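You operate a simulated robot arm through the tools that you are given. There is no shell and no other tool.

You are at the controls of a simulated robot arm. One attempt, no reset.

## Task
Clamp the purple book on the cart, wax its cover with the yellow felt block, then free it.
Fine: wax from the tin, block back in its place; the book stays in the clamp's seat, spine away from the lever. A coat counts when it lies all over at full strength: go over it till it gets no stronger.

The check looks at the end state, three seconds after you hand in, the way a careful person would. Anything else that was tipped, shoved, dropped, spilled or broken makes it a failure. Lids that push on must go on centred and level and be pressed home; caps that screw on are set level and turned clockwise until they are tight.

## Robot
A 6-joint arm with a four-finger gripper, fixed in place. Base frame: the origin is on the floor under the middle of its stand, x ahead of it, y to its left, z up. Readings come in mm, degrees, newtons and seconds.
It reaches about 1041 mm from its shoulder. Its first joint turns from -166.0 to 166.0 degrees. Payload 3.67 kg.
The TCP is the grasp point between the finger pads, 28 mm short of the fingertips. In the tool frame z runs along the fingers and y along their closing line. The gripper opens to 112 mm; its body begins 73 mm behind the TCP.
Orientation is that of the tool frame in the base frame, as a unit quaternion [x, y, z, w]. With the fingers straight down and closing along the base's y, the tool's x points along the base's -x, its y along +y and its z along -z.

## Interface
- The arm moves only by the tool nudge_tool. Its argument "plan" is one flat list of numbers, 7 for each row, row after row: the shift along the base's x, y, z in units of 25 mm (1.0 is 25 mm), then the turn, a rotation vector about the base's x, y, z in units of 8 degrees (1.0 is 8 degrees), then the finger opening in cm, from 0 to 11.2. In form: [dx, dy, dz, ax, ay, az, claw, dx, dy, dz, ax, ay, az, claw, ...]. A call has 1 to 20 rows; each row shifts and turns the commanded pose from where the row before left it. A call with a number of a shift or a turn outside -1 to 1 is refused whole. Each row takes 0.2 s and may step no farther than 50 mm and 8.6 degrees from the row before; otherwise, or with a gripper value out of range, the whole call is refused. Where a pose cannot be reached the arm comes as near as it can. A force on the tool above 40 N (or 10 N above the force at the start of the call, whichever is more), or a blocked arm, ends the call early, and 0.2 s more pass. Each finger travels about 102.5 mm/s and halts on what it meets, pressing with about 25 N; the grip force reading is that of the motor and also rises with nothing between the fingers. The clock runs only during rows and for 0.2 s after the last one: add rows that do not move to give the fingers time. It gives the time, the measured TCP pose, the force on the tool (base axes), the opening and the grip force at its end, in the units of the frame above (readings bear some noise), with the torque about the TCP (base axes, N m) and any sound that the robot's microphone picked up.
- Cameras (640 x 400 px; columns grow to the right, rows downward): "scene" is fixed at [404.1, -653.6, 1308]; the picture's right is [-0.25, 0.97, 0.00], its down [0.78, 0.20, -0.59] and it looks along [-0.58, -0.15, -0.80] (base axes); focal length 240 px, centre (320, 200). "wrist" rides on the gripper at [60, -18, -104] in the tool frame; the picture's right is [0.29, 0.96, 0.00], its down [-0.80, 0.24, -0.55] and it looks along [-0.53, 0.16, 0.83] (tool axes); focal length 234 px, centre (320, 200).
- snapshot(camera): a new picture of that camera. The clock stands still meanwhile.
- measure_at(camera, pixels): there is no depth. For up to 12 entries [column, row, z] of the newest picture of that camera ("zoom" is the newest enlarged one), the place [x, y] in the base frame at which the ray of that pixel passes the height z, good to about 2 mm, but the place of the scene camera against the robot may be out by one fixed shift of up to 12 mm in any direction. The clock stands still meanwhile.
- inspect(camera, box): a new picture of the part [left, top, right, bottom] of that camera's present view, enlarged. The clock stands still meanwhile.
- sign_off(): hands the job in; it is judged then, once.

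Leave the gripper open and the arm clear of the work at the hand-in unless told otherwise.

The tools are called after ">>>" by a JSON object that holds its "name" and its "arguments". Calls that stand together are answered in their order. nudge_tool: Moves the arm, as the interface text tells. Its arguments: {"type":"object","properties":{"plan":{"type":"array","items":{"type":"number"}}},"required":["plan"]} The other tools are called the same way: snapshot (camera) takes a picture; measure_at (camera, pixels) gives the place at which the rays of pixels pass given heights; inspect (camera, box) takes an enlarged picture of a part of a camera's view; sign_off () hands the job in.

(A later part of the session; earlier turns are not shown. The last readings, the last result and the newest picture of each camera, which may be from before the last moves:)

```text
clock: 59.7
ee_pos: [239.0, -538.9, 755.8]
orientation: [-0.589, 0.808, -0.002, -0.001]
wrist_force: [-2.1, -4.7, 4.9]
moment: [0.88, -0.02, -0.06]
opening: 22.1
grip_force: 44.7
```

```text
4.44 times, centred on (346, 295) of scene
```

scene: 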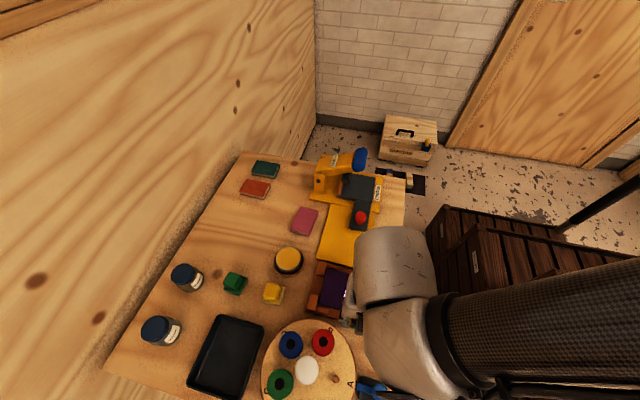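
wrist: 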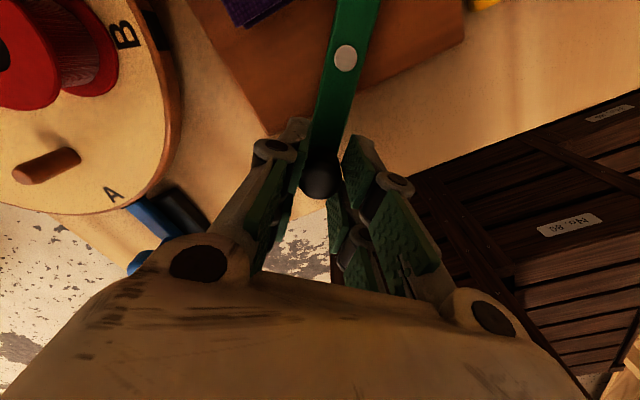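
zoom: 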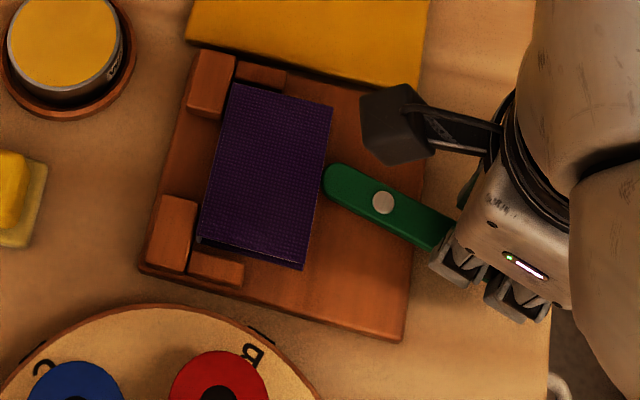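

The short end touches the book and is pushing it toward the spine stops. I go on in 6° rows.

>>> {"name": "nudge_tool", "arguments": {"plan": [-0.24, 0.04, 0, 0, 0, 0.75, 1.8, -0.245, 0.02, 0, 0, 0, 0.75, 1.8]}}

>>> {"name": "inspect", "arguments": {"camera": "scene", "box": [292, 250, 400, 340]}}

```text
clock: 60.3
ee_pos: [226.6, -538.6, 756.5]
orientation: [-0.67, 0.742, -0.002, 0.0]
wrist_force: [-2.0, 2.3, 23.0]
moment: [0.98, -0.01, -0.14]
opening: 22.1
grip_force: 45.0
```

```text
4.44 times, centred on (346, 295) of scene
```

zoom: 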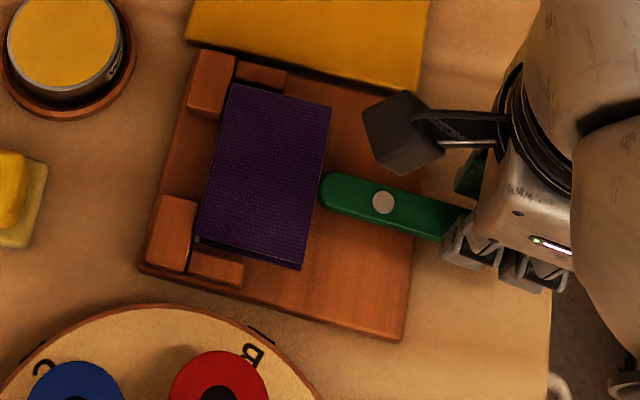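

The book is now against the spine stops; the lever is at ~84°. There's a 23 N upward reading but almost no turning resistance. I rise ~1.5 mm to ease it and continue another 6°.

>>> {"name": "nudge_tool", "arguments": {"plan": [-0.2, 0.0, 0.06, 0, 0, 0.6, 1.8, 0, 0, 0, 0, 0, 0, 1.8]}}

>>> {"name": "snapshot", "arguments": {"camera": "wrist"}}

>>> {"name": "inspect", "arguments": {"camera": "scene", "box": [292, 250, 400, 340]}}

```text
clock: 60.9
ee_pos: [224.7, -537.8, 756.9]
orientation: [-0.7, 0.714, 0.003, -0.006]
wrist_force: [31.0, -3.7, -10.3]
moment: [-0.52, -1.0, 0.12]
opening: 22.1
grip_force: 45.1
```

```text
taken
```

wrist: 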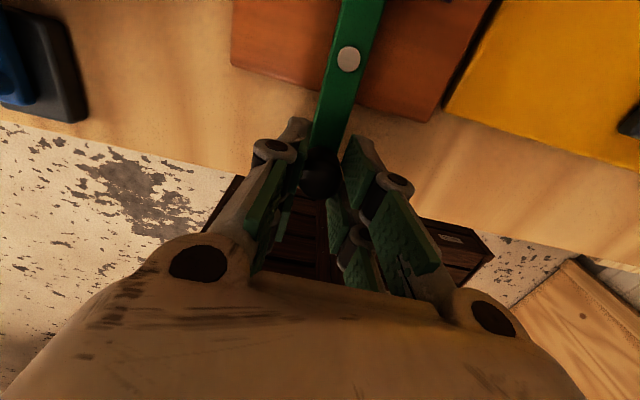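

```text
4.44 times, centred on (346, 295) of scene
```

zoom: 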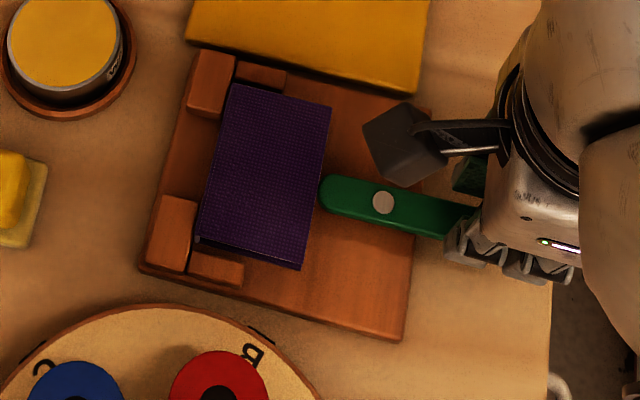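

The lever now resists with 31 N — the clamp is tight. I release the knob and lift away, then check that the lever stays.

>>> {"name": "nudge_tool", "arguments": {"plan": [0, 0, 0, 0, 0, 0, 2.6, 0, 0, 0, 0, 0, 0, 4.0, 0, 0, 0, 0, 0, 0, 4.0, 0, 0, 0.6, 0, 0, 0, 4.0, 0, 0, 1, 0, 0, 0, 4.0, 0, 0, 1, 0, 0, 0, 4.0, 0, 0, 0.6, 0, 0, 0, 4.0, 0, 0, 0, 0, 0, 0, 4.0]}}

>>> {"name": "snapshot", "arguments": {"camera": "wrist"}}

>>> {"name": "inspect", "arguments": {"camera": "scene", "box": [292, 250, 400, 340]}}

```text
clock: 62.7
ee_pos: [228.8, -535.8, 837.4]
orientation: [-0.698, 0.716, 0.001, -0.005]
wrist_force: [0.6, -0.7, -0.7]
moment: [0.0, -0.02, 0.02]
opening: 40.2
grip_force: 0.0
out of reach, approached as far as the arm can: row 5
```

```text
taken
```

wrist: 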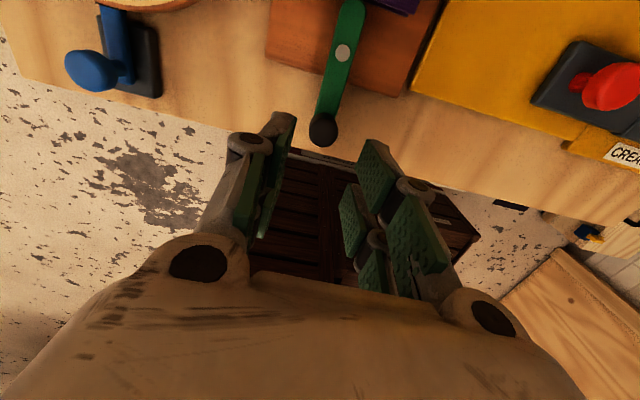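

```text
4.44 times, centred on (346, 295) of scene
```

zoom: 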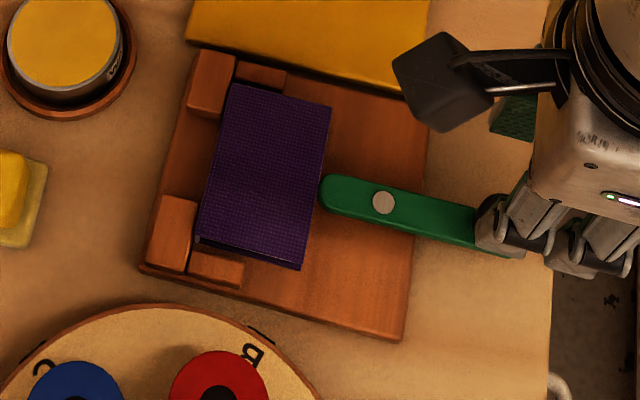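

The lever stays put and the book sits flush against the spine stops: clamped. Next the yellow block: I turn the wrist back and travel toward it, staying high (z≈850).

>>> {"name": "nudge_tool", "arguments": {"plan": [0, 0, 0.5, 0, 0, -1, 4.0, 0, -0.85, 0, 0, 0, -1, 4.0, 0, -0.85, 0, 0, 0, -1, 4.0, 0, -0.85, 0, 0, 0, -1, 4.0, 0, -0.85, 0, 0, 0, -1, 4.0, 0, -0.85, 0, 0, 0, -1, 4.0, -0.1, -0.85, 0, 0, 0, -1, 4.0, -0.1, -0.85, 0, 0, 0, -1, 4.0, -0.1, -0.85, 0, 0, 0, -1, 4.0, -0.1, -0.85, 0, 0, 0, -1, 4.0, -0.1, -0.85, 0, 0, 0, -1, 4.5, -0.1, -0.85, 0, 0, 0, -0.06, 5.0, 0, 0, 0, 0, 0, 0, 5.0]}}

>>> {"name": "snapshot", "arguments": {"camera": "wrist"}}

>>> {"name": "inspect", "arguments": {"camera": "wrist", "box": [220, 80, 380, 240]}}

>>> {"name": "snapshot", "arguments": {"camera": "scene"}}

```text
clock: 65.5
ee_pos: [210.9, -770.5, 849.9]
orientation: [-0.003, 1.0, 0.0, -0.002]
wrist_force: [0.9, -0.2, 0.2]
moment: [-0.03, -0.02, 0.0]
opening: 49.9
grip_force: 0.2
```

```text
taken
```

wrist: 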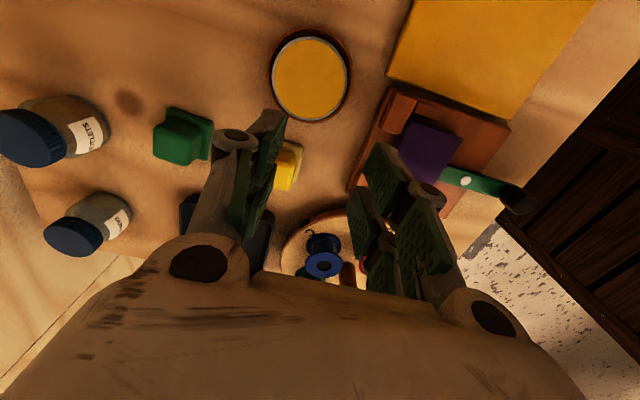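

```text
2.50 times, centred on (300, 160) of wrist
```

zoom: 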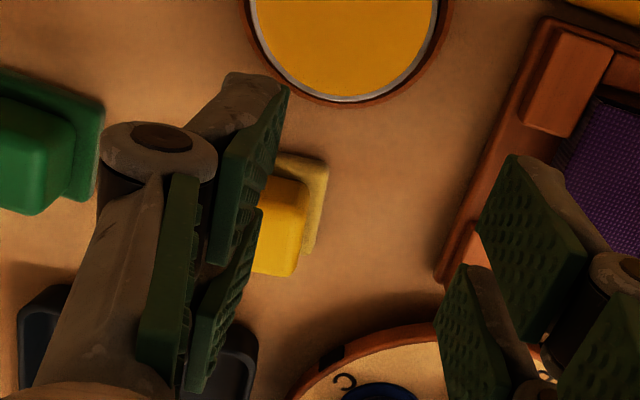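

```text
taken
```

scene: 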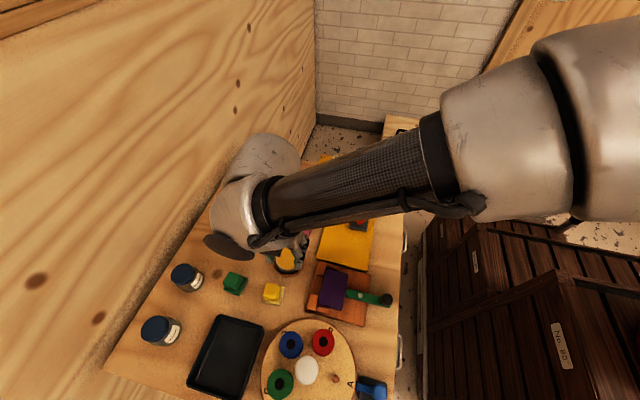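

The block is partly hidden by the left finger; I move 28 mm further in -y to centre on it.

>>> {"name": "nudge_tool", "arguments": {"plan": [0, -0.56, 0, 0, 0, 0, 6.0, 0, -0.56, 0, 0, 0, 0, 6.0, 0, 0, 0, 0, 0, 0, 6.0]}}

>>> {"name": "snapshot", "arguments": {"camera": "wrist"}}

>>> {"name": "inspect", "arguments": {"camera": "wrist", "box": [270, 110, 370, 210]}}

>>> {"name": "inspect", "arguments": {"camera": "scene", "box": [249, 275, 297, 310]}}

```text
clock: 66.3
ee_pos: [211.2, -797.7, 852.0]
orientation: [-0.003, 1.0, -0.002, -0.001]
wrist_force: [0.3, 0.6, -0.1]
moment: [-0.04, 0.03, 0.02]
opening: 59.8
grip_force: 0.1
```

```text
taken
```

wrist: 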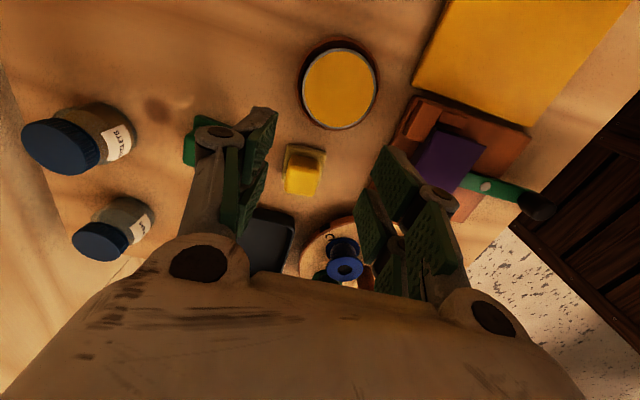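

```text
4.00 times, centred on (320, 160) of wrist
```

zoom: 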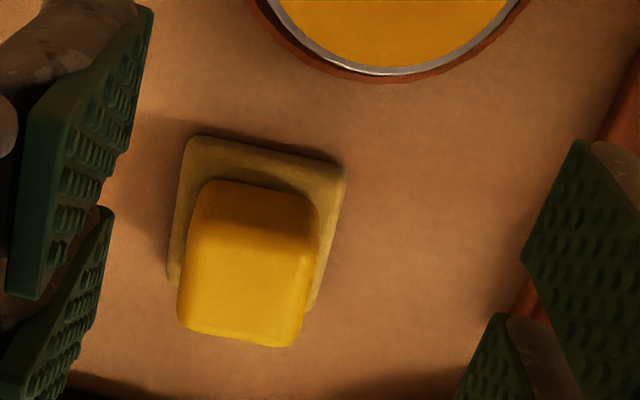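

```text
11.43 times, centred on (273, 292) of scene
```

zoom: 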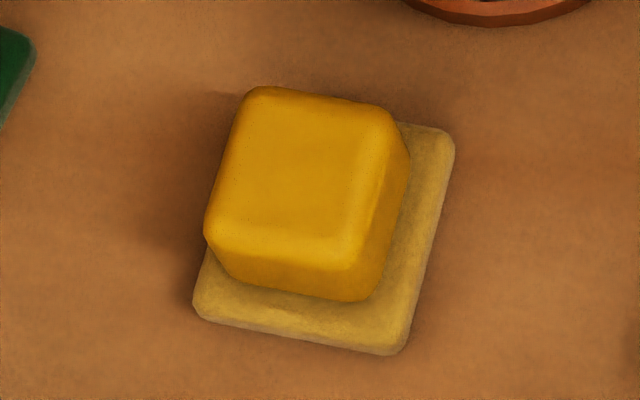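

I measure pad and block edges in this wrist view.

>>> {"name": "inspect", "arguments": {"camera": "wrist", "box": [270, 110, 370, 210]}}

>>> {"name": "measure_at", "arguments": {"camera": "zoom", "pixels": [[188, 137, 703], [345, 172, 703], [168, 282, 703], [200, 185, 703], [318, 203, 703], [180, 330, 725], [300, 346, 725], [193, 240, 725], [316, 260, 725], [180, 330, 735], [300, 346, 735], [193, 240, 735]]}}

```text
4.00 times, centred on (320, 160) of wrist
```

zoom: 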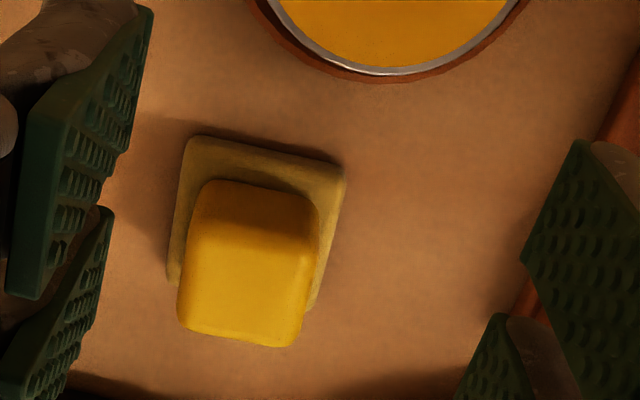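

```text
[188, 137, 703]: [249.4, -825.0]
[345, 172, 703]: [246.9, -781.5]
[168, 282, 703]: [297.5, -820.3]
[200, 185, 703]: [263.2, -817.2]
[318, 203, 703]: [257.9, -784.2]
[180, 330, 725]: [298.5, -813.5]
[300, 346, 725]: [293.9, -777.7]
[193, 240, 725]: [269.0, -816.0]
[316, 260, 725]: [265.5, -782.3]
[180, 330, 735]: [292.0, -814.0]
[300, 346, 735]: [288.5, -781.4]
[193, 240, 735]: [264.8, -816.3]
```

Pad corners put the block's place at centre ≈(270,-802), turned ≈+3.5°; block ≈33 mm wide with its top ≈z 738. I go above it with jaws at 52 mm and come down to z≈790 for a check.

>>> {"name": "nudge_tool", "arguments": {"plan": [0.8, -0.05, 0, 0, 0, 0.2, 5.2, 0.8, -0.05, 0, 0, 0, 0.24, 5.2, 0.78, -0.03, -0.3, 0, 0, 0, 5.2, 0, 0, -0.8, 0, 0, 0, 5.2, 0, 0, -0.8, 0, 0, 0, 5.2, 0, 0, -0.6, 0, 0, 0, 5.2, 0, 0, 0, 0, 0, 0, 5.2]}}

>>> {"name": "snapshot", "arguments": {"camera": "wrist"}}

>>> {"name": "inspect", "arguments": {"camera": "wrist", "box": [240, 60, 400, 220]}}

>>> {"name": "inspect", "arguments": {"camera": "scene", "box": [241, 250, 321, 310]}}

```text
clock: 67.9
ee_pos: [269.8, -801.7, 787.9]
orientation: [-0.034, 0.999, -0.001, -0.002]
wrist_force: [-1.1, -0.7, 0.7]
moment: [-0.01, -0.02, 0.01]
opening: 51.7
grip_force: 0.0
```

```text
taken
```

wrist: 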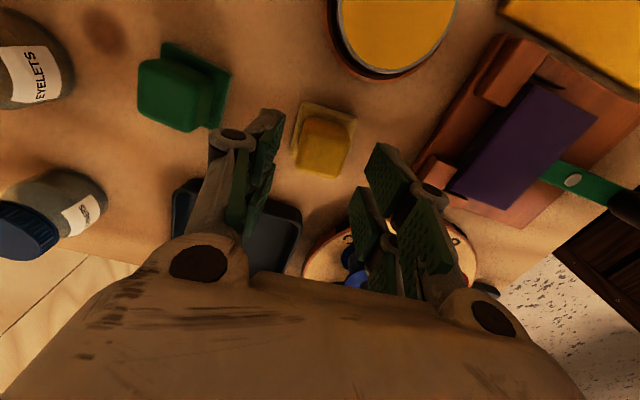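

```text
2.50 times, centred on (320, 140) of wrist
```

zoom: 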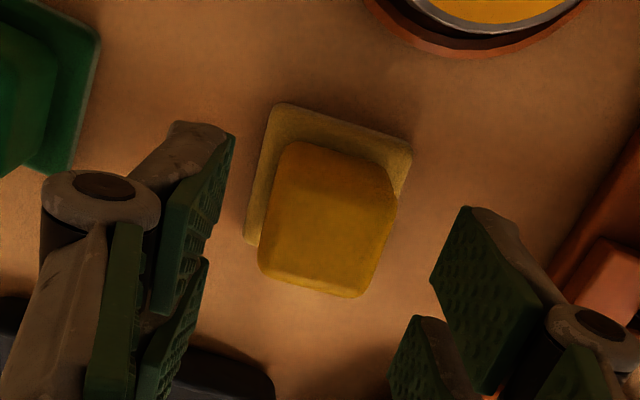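

```text
6.67 times, centred on (281, 280) of scene
```

zoom: 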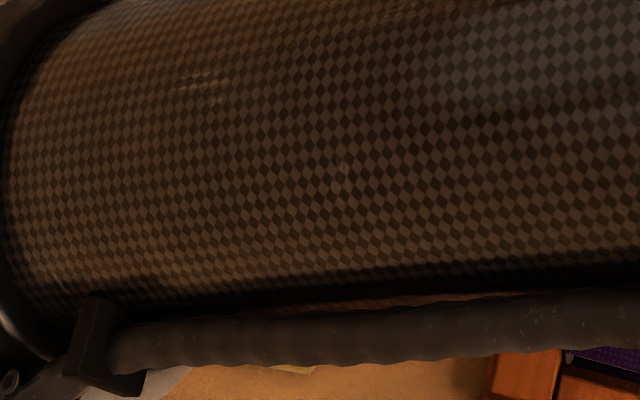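

>>> {"name": "measure_at", "arguments": {"camera": "zoom", "pixels": [[300, 200, 738]]}}

>>> {"name": "inspect", "arguments": {"camera": "wrist", "box": [280, 90, 380, 200]}}

```text
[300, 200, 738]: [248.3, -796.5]
```

```text
3.64 times, centred on (330, 145) of wrist
```

zoom: 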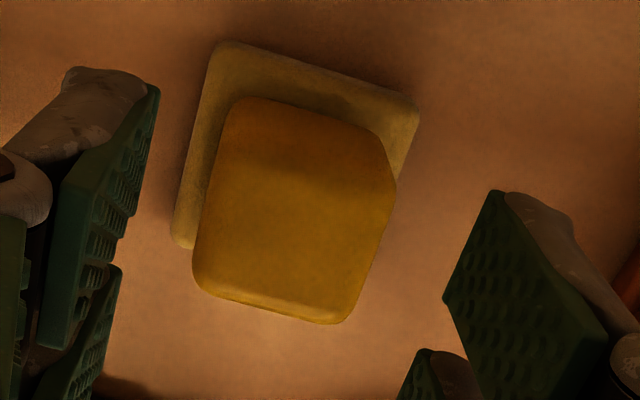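

>>> {"name": "measure_at", "arguments": {"camera": "zoom", "pixels": [[236, 98, 704], [375, 132, 704], [194, 285, 738], [348, 322, 738], [194, 285, 730], [348, 322, 730], [396, 190, 738], [208, 195, 738], [222, 45, 702], [418, 110, 702], [175, 245, 702], [396, 190, 730]]}}

```text
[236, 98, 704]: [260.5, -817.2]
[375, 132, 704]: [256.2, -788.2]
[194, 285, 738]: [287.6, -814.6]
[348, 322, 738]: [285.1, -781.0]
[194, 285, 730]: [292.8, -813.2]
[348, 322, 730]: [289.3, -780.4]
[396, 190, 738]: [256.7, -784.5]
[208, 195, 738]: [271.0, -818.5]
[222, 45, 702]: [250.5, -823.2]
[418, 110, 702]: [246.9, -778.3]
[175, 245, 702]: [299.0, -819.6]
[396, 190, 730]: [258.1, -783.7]
```

The block's centre reads ≈(272.5,-800). I adjust by (+2.5,+1.5), descend to z≈746.5 so the tips stay ~14 mm above its bottom, and close.

>>> {"name": "nudge_tool", "arguments": {"plan": [0.1, 0.06, -0.4, 0, 0, 0.1, 5.2, 0, 0, -0.6, 0, 0, 0, 5.2, 0, 0, -0.4, 0, 0, 0, 5.2, 0, 0, -0.26, 0, 0, 0, 5.2, 0, 0, 0, 0, 0, 0, 5.2]}}

>>> {"name": "snapshot", "arguments": {"camera": "wrist"}}

>>> {"name": "inspect", "arguments": {"camera": "wrist", "box": [220, 80, 420, 260]}}

```text
clock: 69.1
ee_pos: [273.9, -800.7, 746.7]
orientation: [-0.041, 0.999, -0.001, -0.001]
wrist_force: [0.3, -0.4, 0.4]
moment: [-0.02, -0.02, 0.0]
opening: 51.8
grip_force: 0.1
```

```text
taken
```

wrist: 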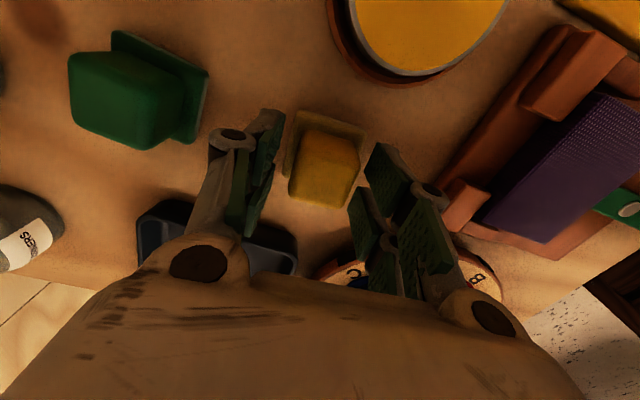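

```text
2.22 times, centred on (320, 170) of wrist
```

zoom: 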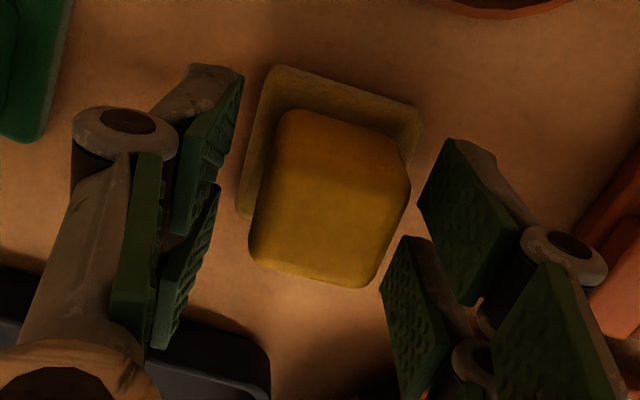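

The block is centred. Closing.

>>> {"name": "nudge_tool", "arguments": {"plan": [0, 0, 0, 0, 0, 0, 4.2, 0, 0, 0, 0, 0, 0, 3.5, 0, 0, 0, 0, 0, 0, 2.6, 0, 0, 0, 0, 0, 0, 2.6]}}

>>> {"name": "snapshot", "arguments": {"camera": "wrist"}}

```text
clock: 70.1
ee_pos: [272.2, -800.4, 746.2]
orientation: [-0.041, 0.999, -0.001, -0.001]
wrist_force: [0.9, 0.2, 0.2]
moment: [0.01, 0.03, 0.0]
opening: 33.2
grip_force: 25.5
```

```text
taken
```

wrist: 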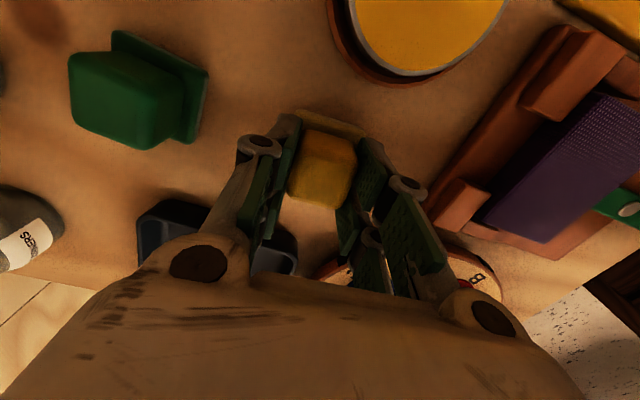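

Gripped at 33 mm; its place is TCP (272.2,-800.4,746.2), yaw 4.7°. I lift 55 mm and look whether the paler pad stays behind.

>>> {"name": "nudge_tool", "arguments": {"plan": [0, 0, 0.2, 0, 0, 0, 2.6, 0, 0, 0.4, 0, 0, 0, 2.6, 0, 0, 0.8, 0, 0, 0, 2.6, 0, 0, 0.8, 0, 0, 0, 2.6, 0, 0, 0, 0, 0, 0, 2.6]}}

>>> {"name": "snapshot", "arguments": {"camera": "wrist"}}

>>> {"name": "inspect", "arguments": {"camera": "wrist", "box": [220, 60, 420, 240]}}

>>> {"name": "snapshot", "arguments": {"camera": "scene"}}

```text
clock: 71.3
ee_pos: [272.8, -800.3, 801.1]
orientation: [-0.041, 0.999, -0.001, -0.002]
wrist_force: [-0.7, 0.2, -0.4]
moment: [-0.01, 0.01, -0.04]
opening: 33.6
grip_force: 25.2
```

```text
taken
```

wrist: 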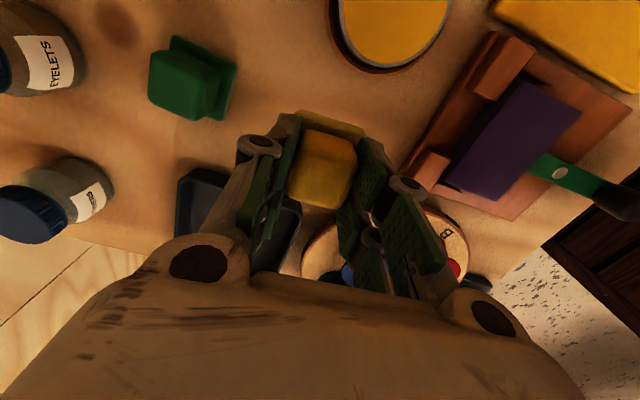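

```text
2.22 times, centred on (320, 150) of wrist
```

zoom: 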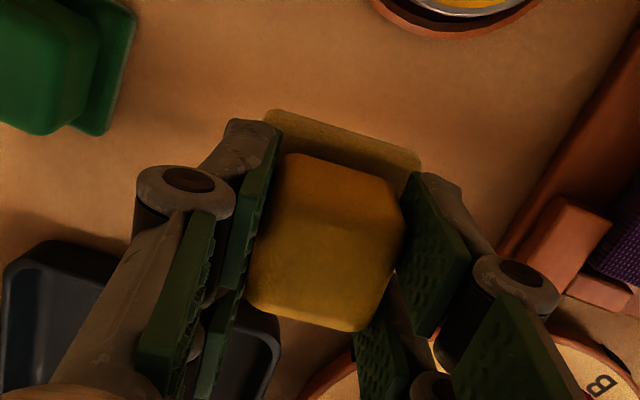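

```text
taken
```

scene: 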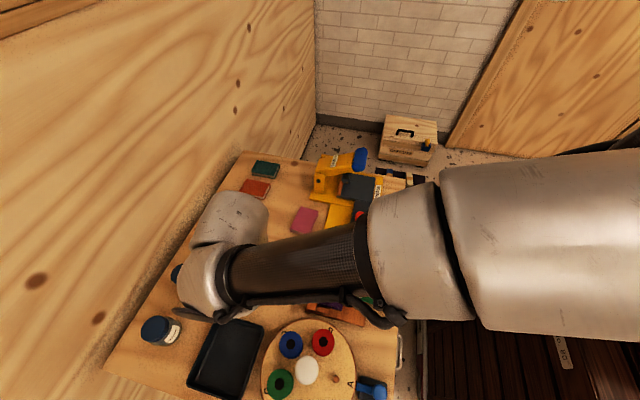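

The paler sole came up with the block (same spot in the picture), so it's a felt sole ≈44 mm square, its bottom ≈49 mm below the TCP. Now I get a good view of the tin from about (110,-793,850).

>>> {"name": "nudge_tool", "arguments": {"plan": [-0.5, 0, 1, 0, 0, 0, 2.6, -1, 0, 1, 0, 0, 0, 2.6, -1, 0.1, 0, 0, 0, 0, 2.6, -1, 0.1, 0, 0, 0, 0, 2.6, -1, 0.1, 0, 0, 0, 0, 2.6, -1, 0, 0, 0, 0, 0, 2.6, -1, 0, 0, 0, 0, 0, 2.6, 0, 0, 0, 0, 0, 0, 2.6]}}

>>> {"name": "snapshot", "arguments": {"camera": "wrist"}}

>>> {"name": "inspect", "arguments": {"camera": "wrist", "box": [220, 60, 420, 220]}}

>>> {"name": "inspect", "arguments": {"camera": "scene", "box": [241, 240, 321, 310]}}

```text
clock: 73.1
ee_pos: [108.8, -791.9, 852.0]
orientation: [-0.042, 0.999, -0.002, -0.002]
wrist_force: [0.2, 0.6, 0.1]
moment: [-0.03, 0.02, -0.02]
opening: 33.6
grip_force: 25.2
```

```text
taken
```

wrist: 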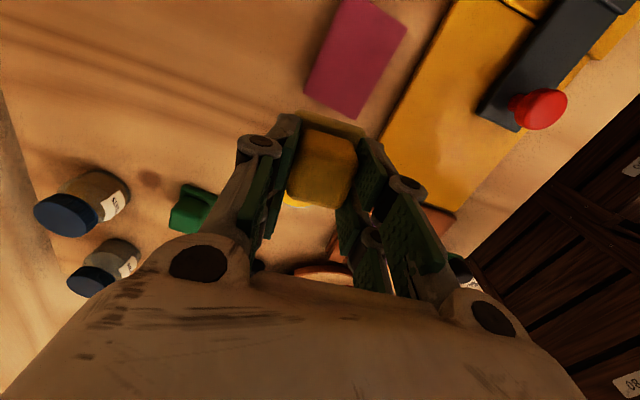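

```text
2.50 times, centred on (320, 140) of wrist
```

zoom: 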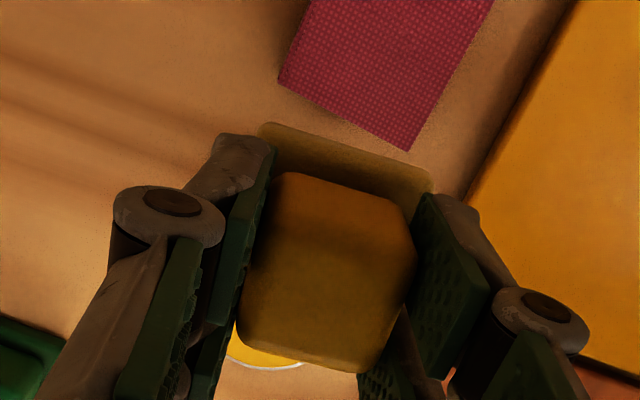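

```text
5.71 times, centred on (281, 275) of scene
```

zoom: 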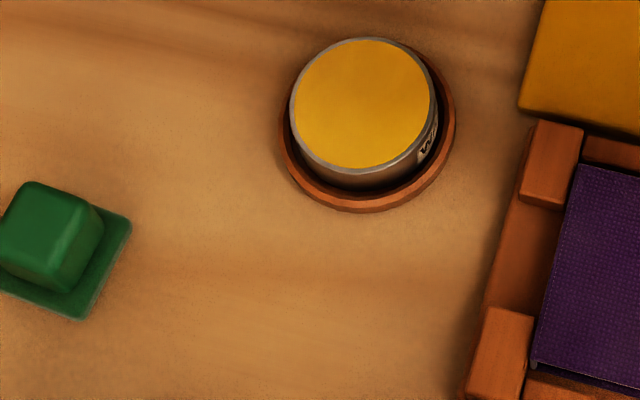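

The scene view shows the tin clear and open: wax disc about 69 mm across, centred ≈(178,-790), surface ≈z 718. I move over it, turning the block square to the axes, and descend to ~10 mm above.

>>> {"name": "nudge_tool", "arguments": {"plan": [0.95, 0.03, 0, 0, 0, -0.2, 2.6, 0.95, 0.04, 0, 0, 0, -0.2, 2.6, 0.93, 0.03, 0, 0, 0, -0.19, 2.6, 0, 0, -1, 0, 0, 0, 2.6, 0, 0, -1, 0, 0, 0, 2.6, 0, 0, -0.8, 0, 0, 0, 2.6, 0, 0, 0, 0, 0, 0, 2.6]}}

>>> {"name": "snapshot", "arguments": {"camera": "wrist"}}

>>> {"name": "inspect", "arguments": {"camera": "scene", "box": [241, 230, 337, 300]}}

>>> {"name": "inspect", "arguments": {"camera": "wrist", "box": [220, 60, 420, 240]}}

```text
clock: 74.7
ee_pos: [180.7, -791.1, 781.6]
orientation: [0.0, 1.0, -0.001, -0.002]
wrist_force: [-0.1, 0.7, -1.0]
moment: [0.0, 0.01, -0.02]
opening: 33.2
grip_force: 25.0
```

```text
taken
```

wrist: 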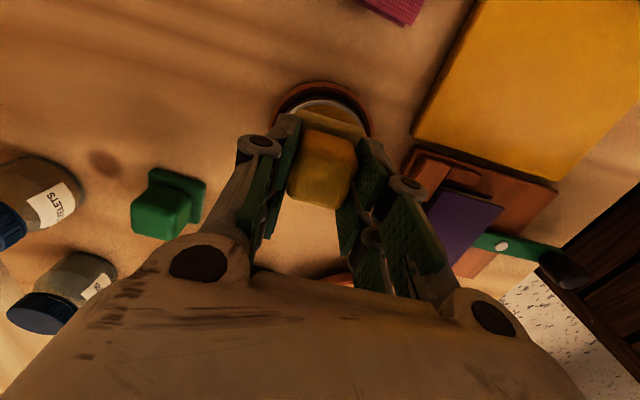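

```text
5.71 times, centred on (289, 265) of scene
```

zoom: 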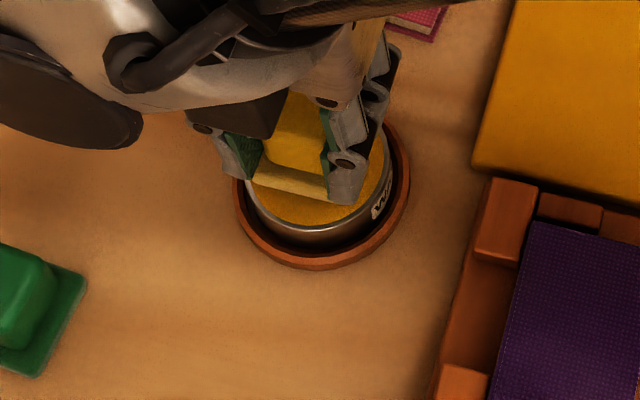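

```text
2.22 times, centred on (320, 150) of wrist
```

zoom: 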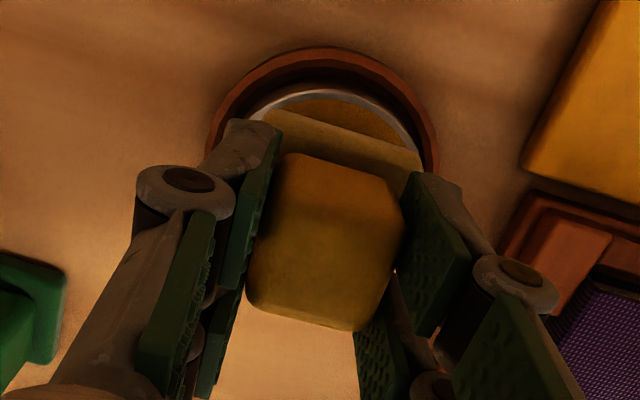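

I compare rim points (z≈718) with the sole's front corners (z≈738).

>>> {"name": "measure_at", "arguments": {"camera": "zoom", "pixels": [[335, 90, 718], [290, 97, 718], [255, 113, 718], [385, 108, 718], [415, 140, 718], [265, 108, 738], [420, 160, 738], [335, 47, 702], [215, 140, 702], [437, 165, 702]]}}

```text
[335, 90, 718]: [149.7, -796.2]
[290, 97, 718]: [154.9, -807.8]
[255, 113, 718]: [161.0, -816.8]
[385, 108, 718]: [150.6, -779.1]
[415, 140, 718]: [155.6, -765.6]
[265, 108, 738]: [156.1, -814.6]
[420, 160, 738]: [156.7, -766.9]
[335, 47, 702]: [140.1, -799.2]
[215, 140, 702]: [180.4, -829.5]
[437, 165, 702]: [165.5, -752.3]
```

Sole centre ≈(179,-791), tin centre ≈(181,-789): I shift (+1.5,+1.5) and descend slowly toward the wax.

>>> {"name": "nudge_tool", "arguments": {"plan": [0.06, 0.06, -0.2, 0, 0, 0, 2.6, 0, 0, -0.12, 0, 0, 0, 2.6, 0, 0, -0.06, 0, 0, 0, 2.6, 0, 0, -0.06, 0, 0, 0, 2.6]}}

```text
clock: 75.7
ee_pos: [182.8, -788.9, 770.6]
orientation: [0.0, 1.0, -0.003, -0.001]
wrist_force: [-2.0, 1.0, 20.7]
moment: [0.03, 0.13, 0.01]
opening: 33.7
grip_force: 25.5
```

Contact: 20.7 N at TCP z 770.6 with almost no tilt moment. I look at how it sits.

>>> {"name": "inspect", "arguments": {"camera": "scene", "box": [257, 240, 321, 285]}}

>>> {"name": "inspect", "arguments": {"camera": "wrist", "box": [240, 60, 400, 200]}}

```text
8.89 times, centred on (289, 262) of scene
```

zoom: 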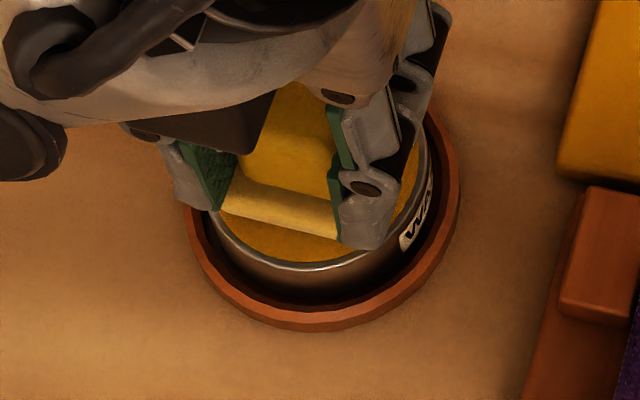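

```text
2.86 times, centred on (320, 130) of wrist
```

zoom: 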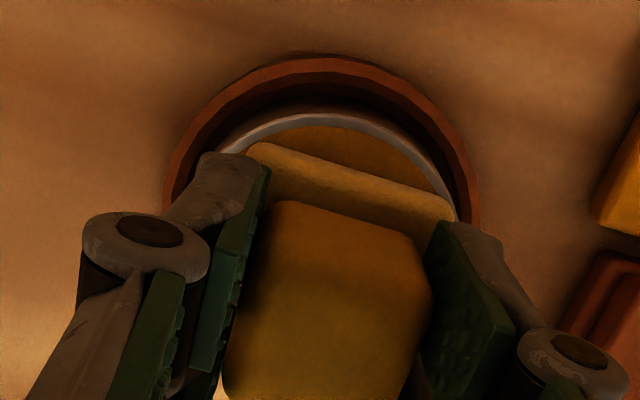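

The sole lies inside the rim on the wax. I rub a couple of mm to and fro to load it.

>>> {"name": "nudge_tool", "arguments": {"plan": [-0.08, 0, 0, 0, 0, 0, 2.6, 0, 0.06, 0, 0, 0, 0, 2.6, 0.12, 0, 0, 0, 0, 0, 2.6, 0, -0.12, 0, 0, 0, 0, 2.6, -0.12, 0, 0, 0, 0, 0, 2.6, 0, 0.06, 0, 0, 0, 0, 2.6, 0.08, 0, 0, 0, 0, 0, 2.6, 0, 0, 0, 0, 0, 0, 2.6]}}

>>> {"name": "inspect", "arguments": {"camera": "wrist", "box": [240, 60, 400, 200]}}

```text
clock: 77.5
ee_pos: [182.9, -788.2, 770.7]
orientation: [0.0, 1.0, -0.001, -0.001]
wrist_force: [-4.9, -2.1, 12.0]
moment: [-0.06, 0.19, -0.01]
opening: 33.4
grip_force: 25.3
```

```text
2.86 times, centred on (320, 130) of wrist
```

zoom: 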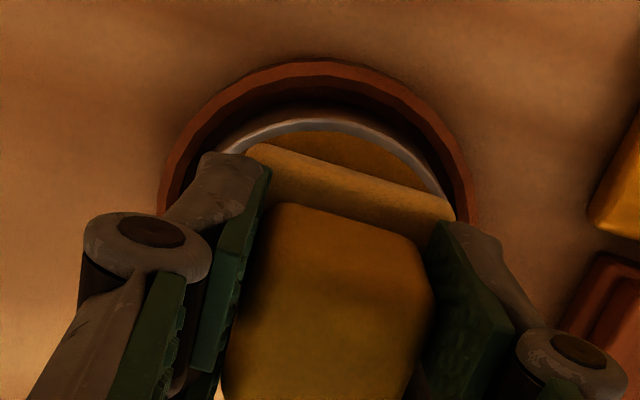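

The block is loaded. I lift and carry it over the book's cover (cover spans about x 184–269, y -690…-632, top ≈z 727), to the -x/-y start at (204,-670), and come down close.

>>> {"name": "nudge_tool", "arguments": {"plan": [0, 0, 0.3, 0, 0, 0, 2.6, 0, 0, 0.8, 0, 0, 0, 2.6, 0, 0, 0.6, 0, 0, 0, 2.6, 0.2, 0.94, 0, 0, 0, 0, 2.6, 0.2, 0.94, 0, 0, 0, 0, 2.6, 0.2, 0.94, 0, 0, 0, 0, 2.6, 0.2, 0.94, 0, 0, 0, 0, 2.6, 0.05, 0.94, 0, 0, 0, 0, 2.6, 0, 0, -0.6, 0, 0, 0, 2.6, 0, 0, -0.4, 0, 0, 0, 2.6, 0, 0, 0, 0, 0, 0, 2.6]}}

>>> {"name": "snapshot", "arguments": {"camera": "wrist"}}

>>> {"name": "inspect", "arguments": {"camera": "wrist", "box": [220, 60, 420, 240]}}

>>> {"name": "inspect", "arguments": {"camera": "scene", "box": [257, 230, 385, 320]}}

```text
clock: 79.9
ee_pos: [205.0, -670.8, 786.1]
orientation: [0.001, 1.0, -0.001, -0.002]
wrist_force: [0.5, 0.1, -1.1]
moment: [0.04, 0.0, 0.01]
opening: 33.4
grip_force: 24.8
```

```text
taken
```

wrist: 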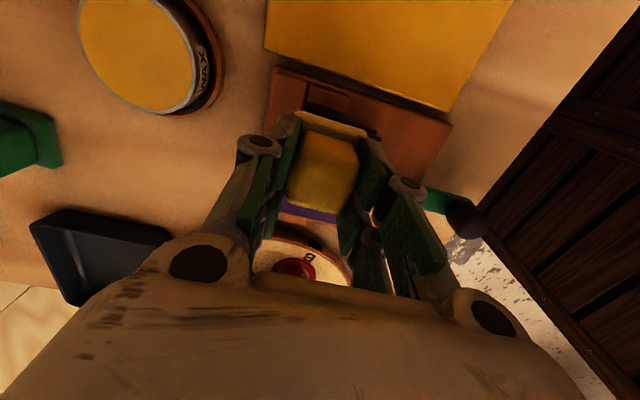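

```text
2.22 times, centred on (320, 150) of wrist
```

zoom: 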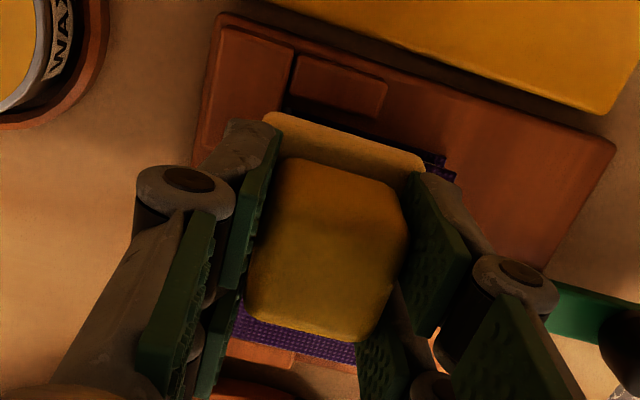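

```text
4.44 times, centred on (321, 275) of scene
```

zoom: 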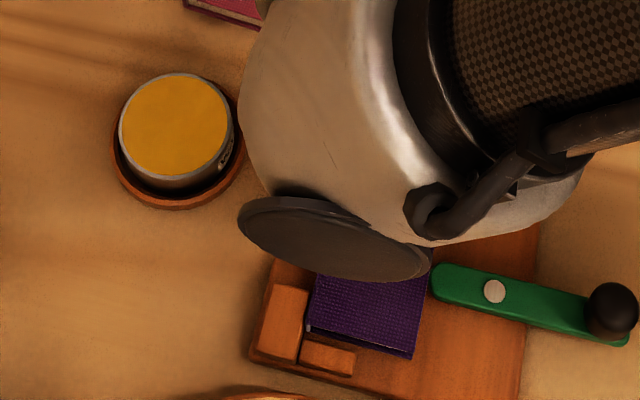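

>>> {"name": "nudge_tool", "arguments": {"plan": [0, 0, -0.25, 0, 0, 0, 2.6, 0, 0, -0.08, 0, 0, 0, 2.6, 0, 0, -0.06, 0, 0, 0, 2.6, 0, 0, -0.06, 0, 0, 0, 2.6]}}

```text
clock: 80.9
ee_pos: [203.6, -670.1, 777.0]
orientation: [0.001, 1.0, -0.001, -0.001]
wrist_force: [0.3, 1.1, -0.1]
moment: [-0.02, -0.02, 0.02]
opening: 33.4
grip_force: 24.7
```

>>> {"name": "nudge_tool", "arguments": {"plan": [0, 0, -0.06, 0, 0, 0, 2.6, 0, 0, -0.06, 0, 0, 0, 2.6]}}

```text
clock: 81.5
ee_pos: [203.8, -670.9, 773.1]
orientation: [0.001, 1.0, -0.001, -0.002]
wrist_force: [-0.2, -0.7, -0.3]
moment: [-0.02, 0.0, 0.0]
opening: 33.6
grip_force: 25.1
```

>>> {"name": "nudge_tool", "arguments": {"plan": [0, 0, -0.05, 0, 0, 0, 2.6, 0, 0, -0.05, 0, 0, 0, 2.6]}}

```text
clock: 82.1
ee_pos: [204.0, -671.5, 771.1]
orientation: [0.001, 1.0, 0.0, -0.002]
wrist_force: [-0.9, 0.0, -1.0]
moment: [0.01, 0.03, 0.01]
opening: 33.6
grip_force: 25.3
```

>>> {"name": "nudge_tool", "arguments": {"plan": [0, 0, -0.05, 0, 0, 0, 2.6, 0, 0, -0.05, 0, 0, 0, 2.6]}}

>>> {"name": "inspect", "arguments": {"camera": "wrist", "box": [220, 60, 420, 240]}}

```text
clock: 82.7
ee_pos: [203.7, -670.8, 770.1]
orientation: [0.001, 1.0, -0.002, -0.001]
wrist_force: [1.8, -1.3, 21.8]
moment: [-0.03, -0.13, 0.0]
opening: 33.6
grip_force: 24.9
```

```text
2.22 times, centred on (320, 150) of wrist
```

zoom: 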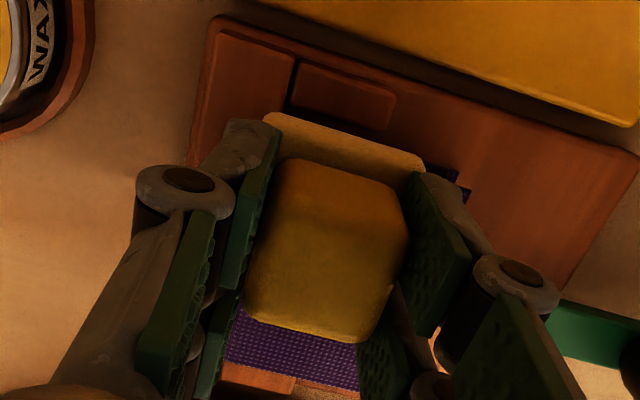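

Contact on the cover: 21.8 N, centre of pressure well inside the sole, so the cover is ≈z 721, level with the stops. I ease off ~0.4 mm and make a first stroke along +x to x≈250.

>>> {"name": "nudge_tool", "arguments": {"plan": [0.1, 0, 0.015, 0, 0, 0, 2.6, 0.3, 0, 0, 0, 0, 0, 2.6, 0.3, 0, 0, 0, 0, 0, 2.6, 0.3, 0, 0, 0, 0, 0, 2.6, 0.3, 0, 0, 0, 0, 0, 2.6, 0.3, 0, 0, 0, 0, 0, 2.6, 0.24, 0, 0, 0, 0, 0, 2.6]}}

>>> {"name": "snapshot", "arguments": {"camera": "wrist"}}

>>> {"name": "inspect", "arguments": {"camera": "wrist", "box": [220, 60, 420, 240]}}

```text
clock: 84.3
ee_pos: [250.4, -669.9, 769.9]
orientation: [-0.001, 1.0, -0.001, -0.003]
wrist_force: [-5.2, -0.4, 14.4]
moment: [-0.01, 0.16, -0.02]
opening: 33.2
grip_force: 24.6
```

```text
taken
```

wrist: 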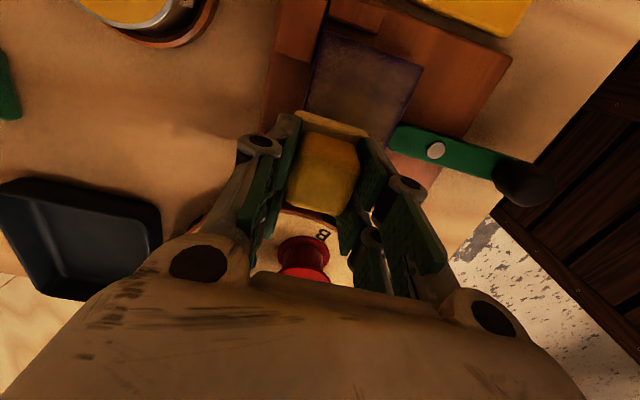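

```text
2.22 times, centred on (320, 150) of wrist
```

zoom: 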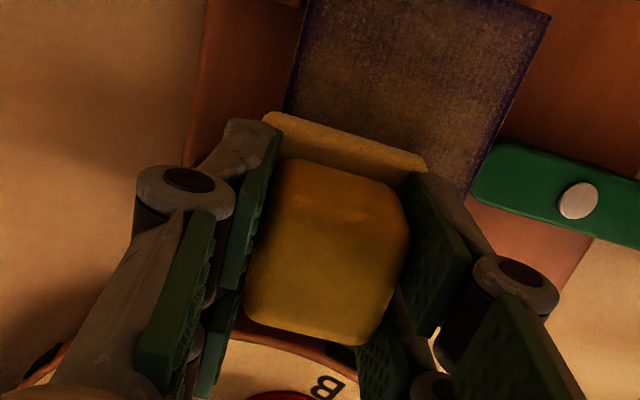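

A yellowish coat appears on the cover. I zoom on it.

>>> {"name": "inspect", "arguments": {"camera": "wrist", "box": [290, 25, 440, 125]}}

>>> {"name": "inspect", "arguments": {"camera": "scene", "box": [297, 250, 377, 320]}}

```text
4.00 times, centred on (365, 75) of wrist
```

zoom: 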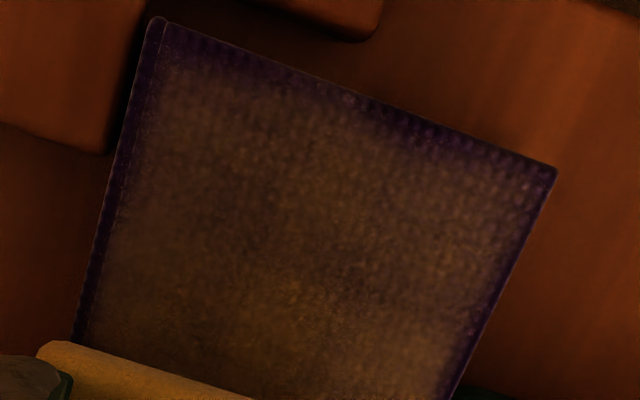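

```text
5.71 times, centred on (337, 285) of scene
```

zoom: 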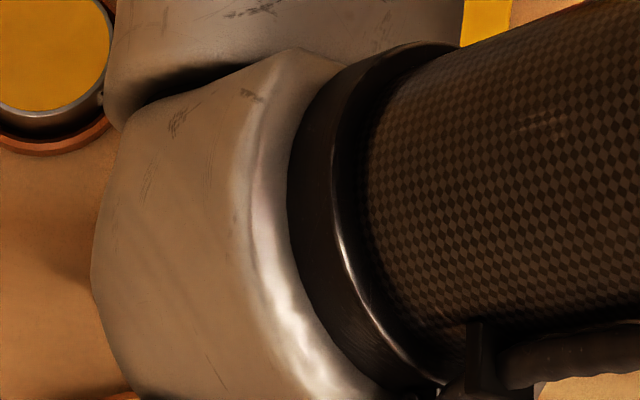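

I measure the sole's front corners (z≈727) and the book's edges (z≈721) in this picture to see how they relate.

>>> {"name": "measure_at", "arguments": {"camera": "wrist", "pixels": [[295, 112, 727], [367, 135, 727], [326, 31, 721], [423, 68, 721], [308, 112, 721], [398, 145, 721], [300, 110, 721], [367, 137, 721], [391, 127, 722], [437, 150, 724]]}}

```text
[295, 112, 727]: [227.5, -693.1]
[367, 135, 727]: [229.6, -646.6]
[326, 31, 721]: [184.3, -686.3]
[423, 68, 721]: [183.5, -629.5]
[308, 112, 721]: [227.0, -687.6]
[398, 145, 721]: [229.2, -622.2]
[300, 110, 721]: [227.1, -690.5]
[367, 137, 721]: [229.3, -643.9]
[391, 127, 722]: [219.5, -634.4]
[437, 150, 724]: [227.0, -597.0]
```

The sole (46 mm) covers y -693…-647; the book spans y ≈-687…-629. I now shift +y in small rows to coat the fore-edge strip, watching the force in case the lever's end is proud.

>>> {"name": "nudge_tool", "arguments": {"plan": [0, 0.2, 0, 0, 0, 0, 2.6, 0, 0.2, 0, 0, 0, 0, 2.6, 0, 0.2, 0, 0, 0, 0, 2.6, 0, 0.12, 0, 0, 0, 0, 2.6]}}

>>> {"name": "inspect", "arguments": {"camera": "wrist", "box": [270, 25, 440, 135]}}

```text
clock: 85.3
ee_pos: [250.7, -654.0, 769.8]
orientation: [0.0, 1.0, -0.001, -0.002]
wrist_force: [-0.9, -4.9, 14.1]
moment: [-0.23, 0.01, 0.01]
opening: 33.6
grip_force: 25.1
```

```text
3.64 times, centred on (355, 80) of wrist
```

zoom: 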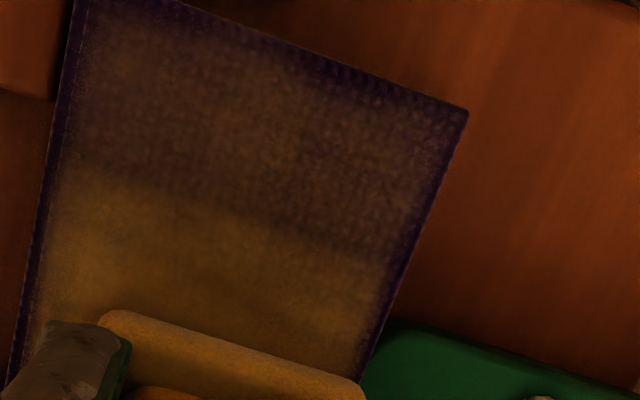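

The coat deepens where passed. I stroke back along -x at y≈-652 to x≈203.

>>> {"name": "nudge_tool", "arguments": {"plan": [0, 0.08, 0, 0, 0, 0, 2.6, -0.32, 0, 0, 0, 0, 0, 2.6, -0.32, 0, 0, 0, 0, 0, 2.6, -0.32, 0, 0, 0, 0, 0, 2.6, -0.32, 0, 0, 0, 0, 0, 2.6, -0.32, 0, 0, 0, 0, 0, 2.6, -0.32, 0, 0, 0, 0, 0, 2.6]}}

>>> {"name": "snapshot", "arguments": {"camera": "wrist"}}

>>> {"name": "inspect", "arguments": {"camera": "scene", "box": [297, 250, 377, 320]}}

```text
clock: 86.9
ee_pos: [201.8, -651.5, 770.1]
orientation: [0.0, 1.0, 0.0, -0.001]
wrist_force: [1.6, 1.4, 7.5]
moment: [-0.01, -0.11, 0.03]
opening: 33.2
grip_force: 25.2
```

```text
taken
```

wrist: 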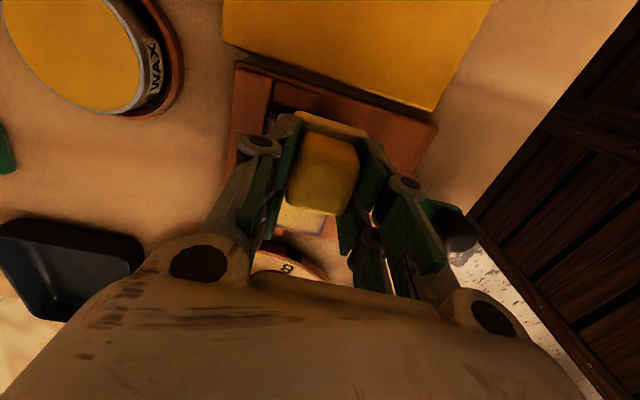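

```text
5.71 times, centred on (337, 285) of scene
```

zoom: 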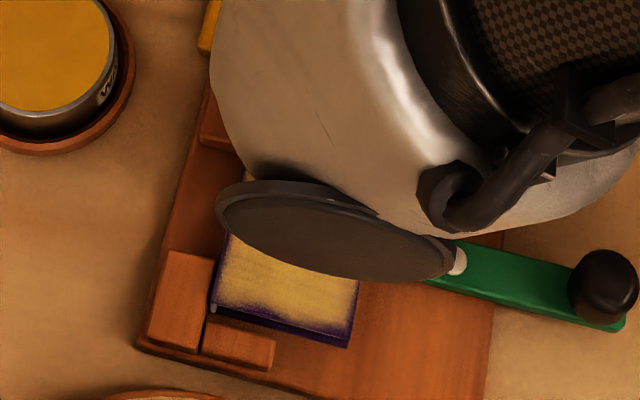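

Strong yellow toward the +x end, thin purple rims remain. I press 0.5 mm more and work with overhang: first to x≈195, y≈-647.

>>> {"name": "nudge_tool", "arguments": {"plan": [-0.14, 0, -0.02, 0, 0, 0, 2.6, -0.14, 0, 0, 0, 0, 0, 2.6, 0, 0.1, 0, 0, 0, 0, 2.6, 0, 0.1, 0, 0, 0, 0, 2.6, 0.3, 0, 0, 0, 0, 0, 2.6, 0.3, 0, 0, 0, 0, 0, 2.6]}}

>>> {"name": "inspect", "arguments": {"camera": "wrist", "box": [260, 40, 420, 250]}}

```text
clock: 88.3
ee_pos: [210.1, -646.0, 768.1]
orientation: [0.001, 1.0, -0.001, -0.002]
wrist_force: [-8.8, 0.8, 23.3]
moment: [-0.01, 0.43, -0.05]
opening: 33.5
grip_force: 25.4
```

```text
1.90 times, centred on (340, 145) of wrist
```

zoom: 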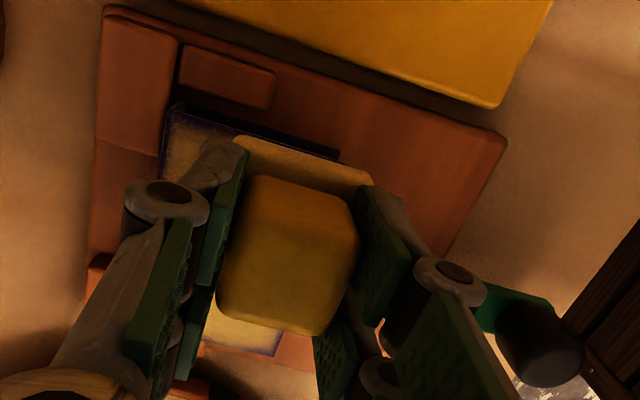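

No sign of the lever lifting the sole (Mx≈0). I continue: +x to 262, shift to y≈-662, stroke back to x≈195.

>>> {"name": "nudge_tool", "arguments": {"plan": [0.347, 0, 0, 0, 0, 0, 2.6, 0.347, 0, 0, 0, 0, 0, 2.6, 0.347, 0, 0, 0, 0, 0, 2.6, 0.347, 0, 0, 0, 0, 0, 2.6, 0.347, 0, 0, 0, 0, 0, 2.6, 0.347, 0, 0, 0, 0, 0, 2.6, 0, -0.2, 0, 0, 0, 0, 2.6, 0, -0.22, 0, 0, 0, 0, 2.6, 0, -0.22, 0, 0, 0, 0, 2.6, -0.335, 0, 0, 0, 0, 0, 2.6, -0.335, 0, 0, 0, 0, 0, 2.6, -0.335, 0, 0, 0, 0, 0, 2.6, -0.335, 0, 0, 0, 0, 0, 2.6, -0.335, 0, 0, 0, 0, 0, 2.6, -0.335, 0, 0, 0, 0, 0, 2.6, -0.335, 0, 0, 0, 0, 0, 2.6, -0.335, 0, 0, 0, 0, 0, 2.6]}}

>>> {"name": "inspect", "arguments": {"camera": "scene", "box": [297, 250, 377, 320]}}

```text
clock: 91.9
ee_pos: [195.4, -661.1, 769.9]
orientation: [0.0, 1.0, -0.002, -0.001]
wrist_force: [4.9, -0.5, 15.2]
moment: [0.09, -0.33, 0.01]
opening: 33.3
grip_force: 24.7
```

```text
5.71 times, centred on (337, 285) of scene
```

zoom: 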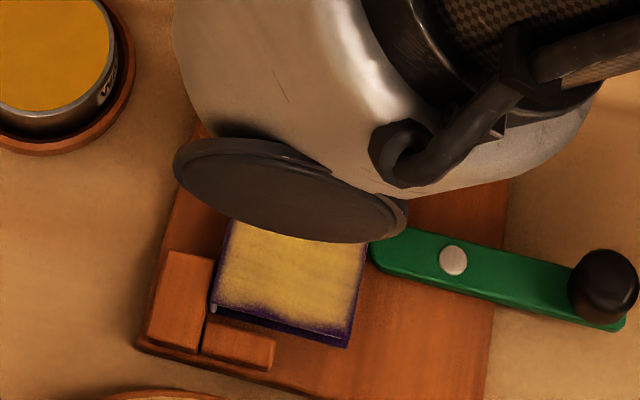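

Next the spine side: shift to y≈-677 and stroke +x to 262.

>>> {"name": "nudge_tool", "arguments": {"plan": [0, -0.22, 0, 0, 0, 0, 2.6, 0, -0.22, 0, 0, 0, 0, 2.6, 0, -0.2, 0, 0, 0, 0, 2.6, 0.335, 0, 0, 0, 0, 0, 2.6, 0.335, 0, 0, 0, 0, 0, 2.6]}}

```text
clock: 93.1
ee_pos: [213.4, -678.1, 768.4]
orientation: [0.0, 1.0, -0.002, -0.002]
wrist_force: [-4.1, -0.4, 10.6]
moment: [0.06, 0.15, 0.07]
opening: 33.4
grip_force: 24.6
```

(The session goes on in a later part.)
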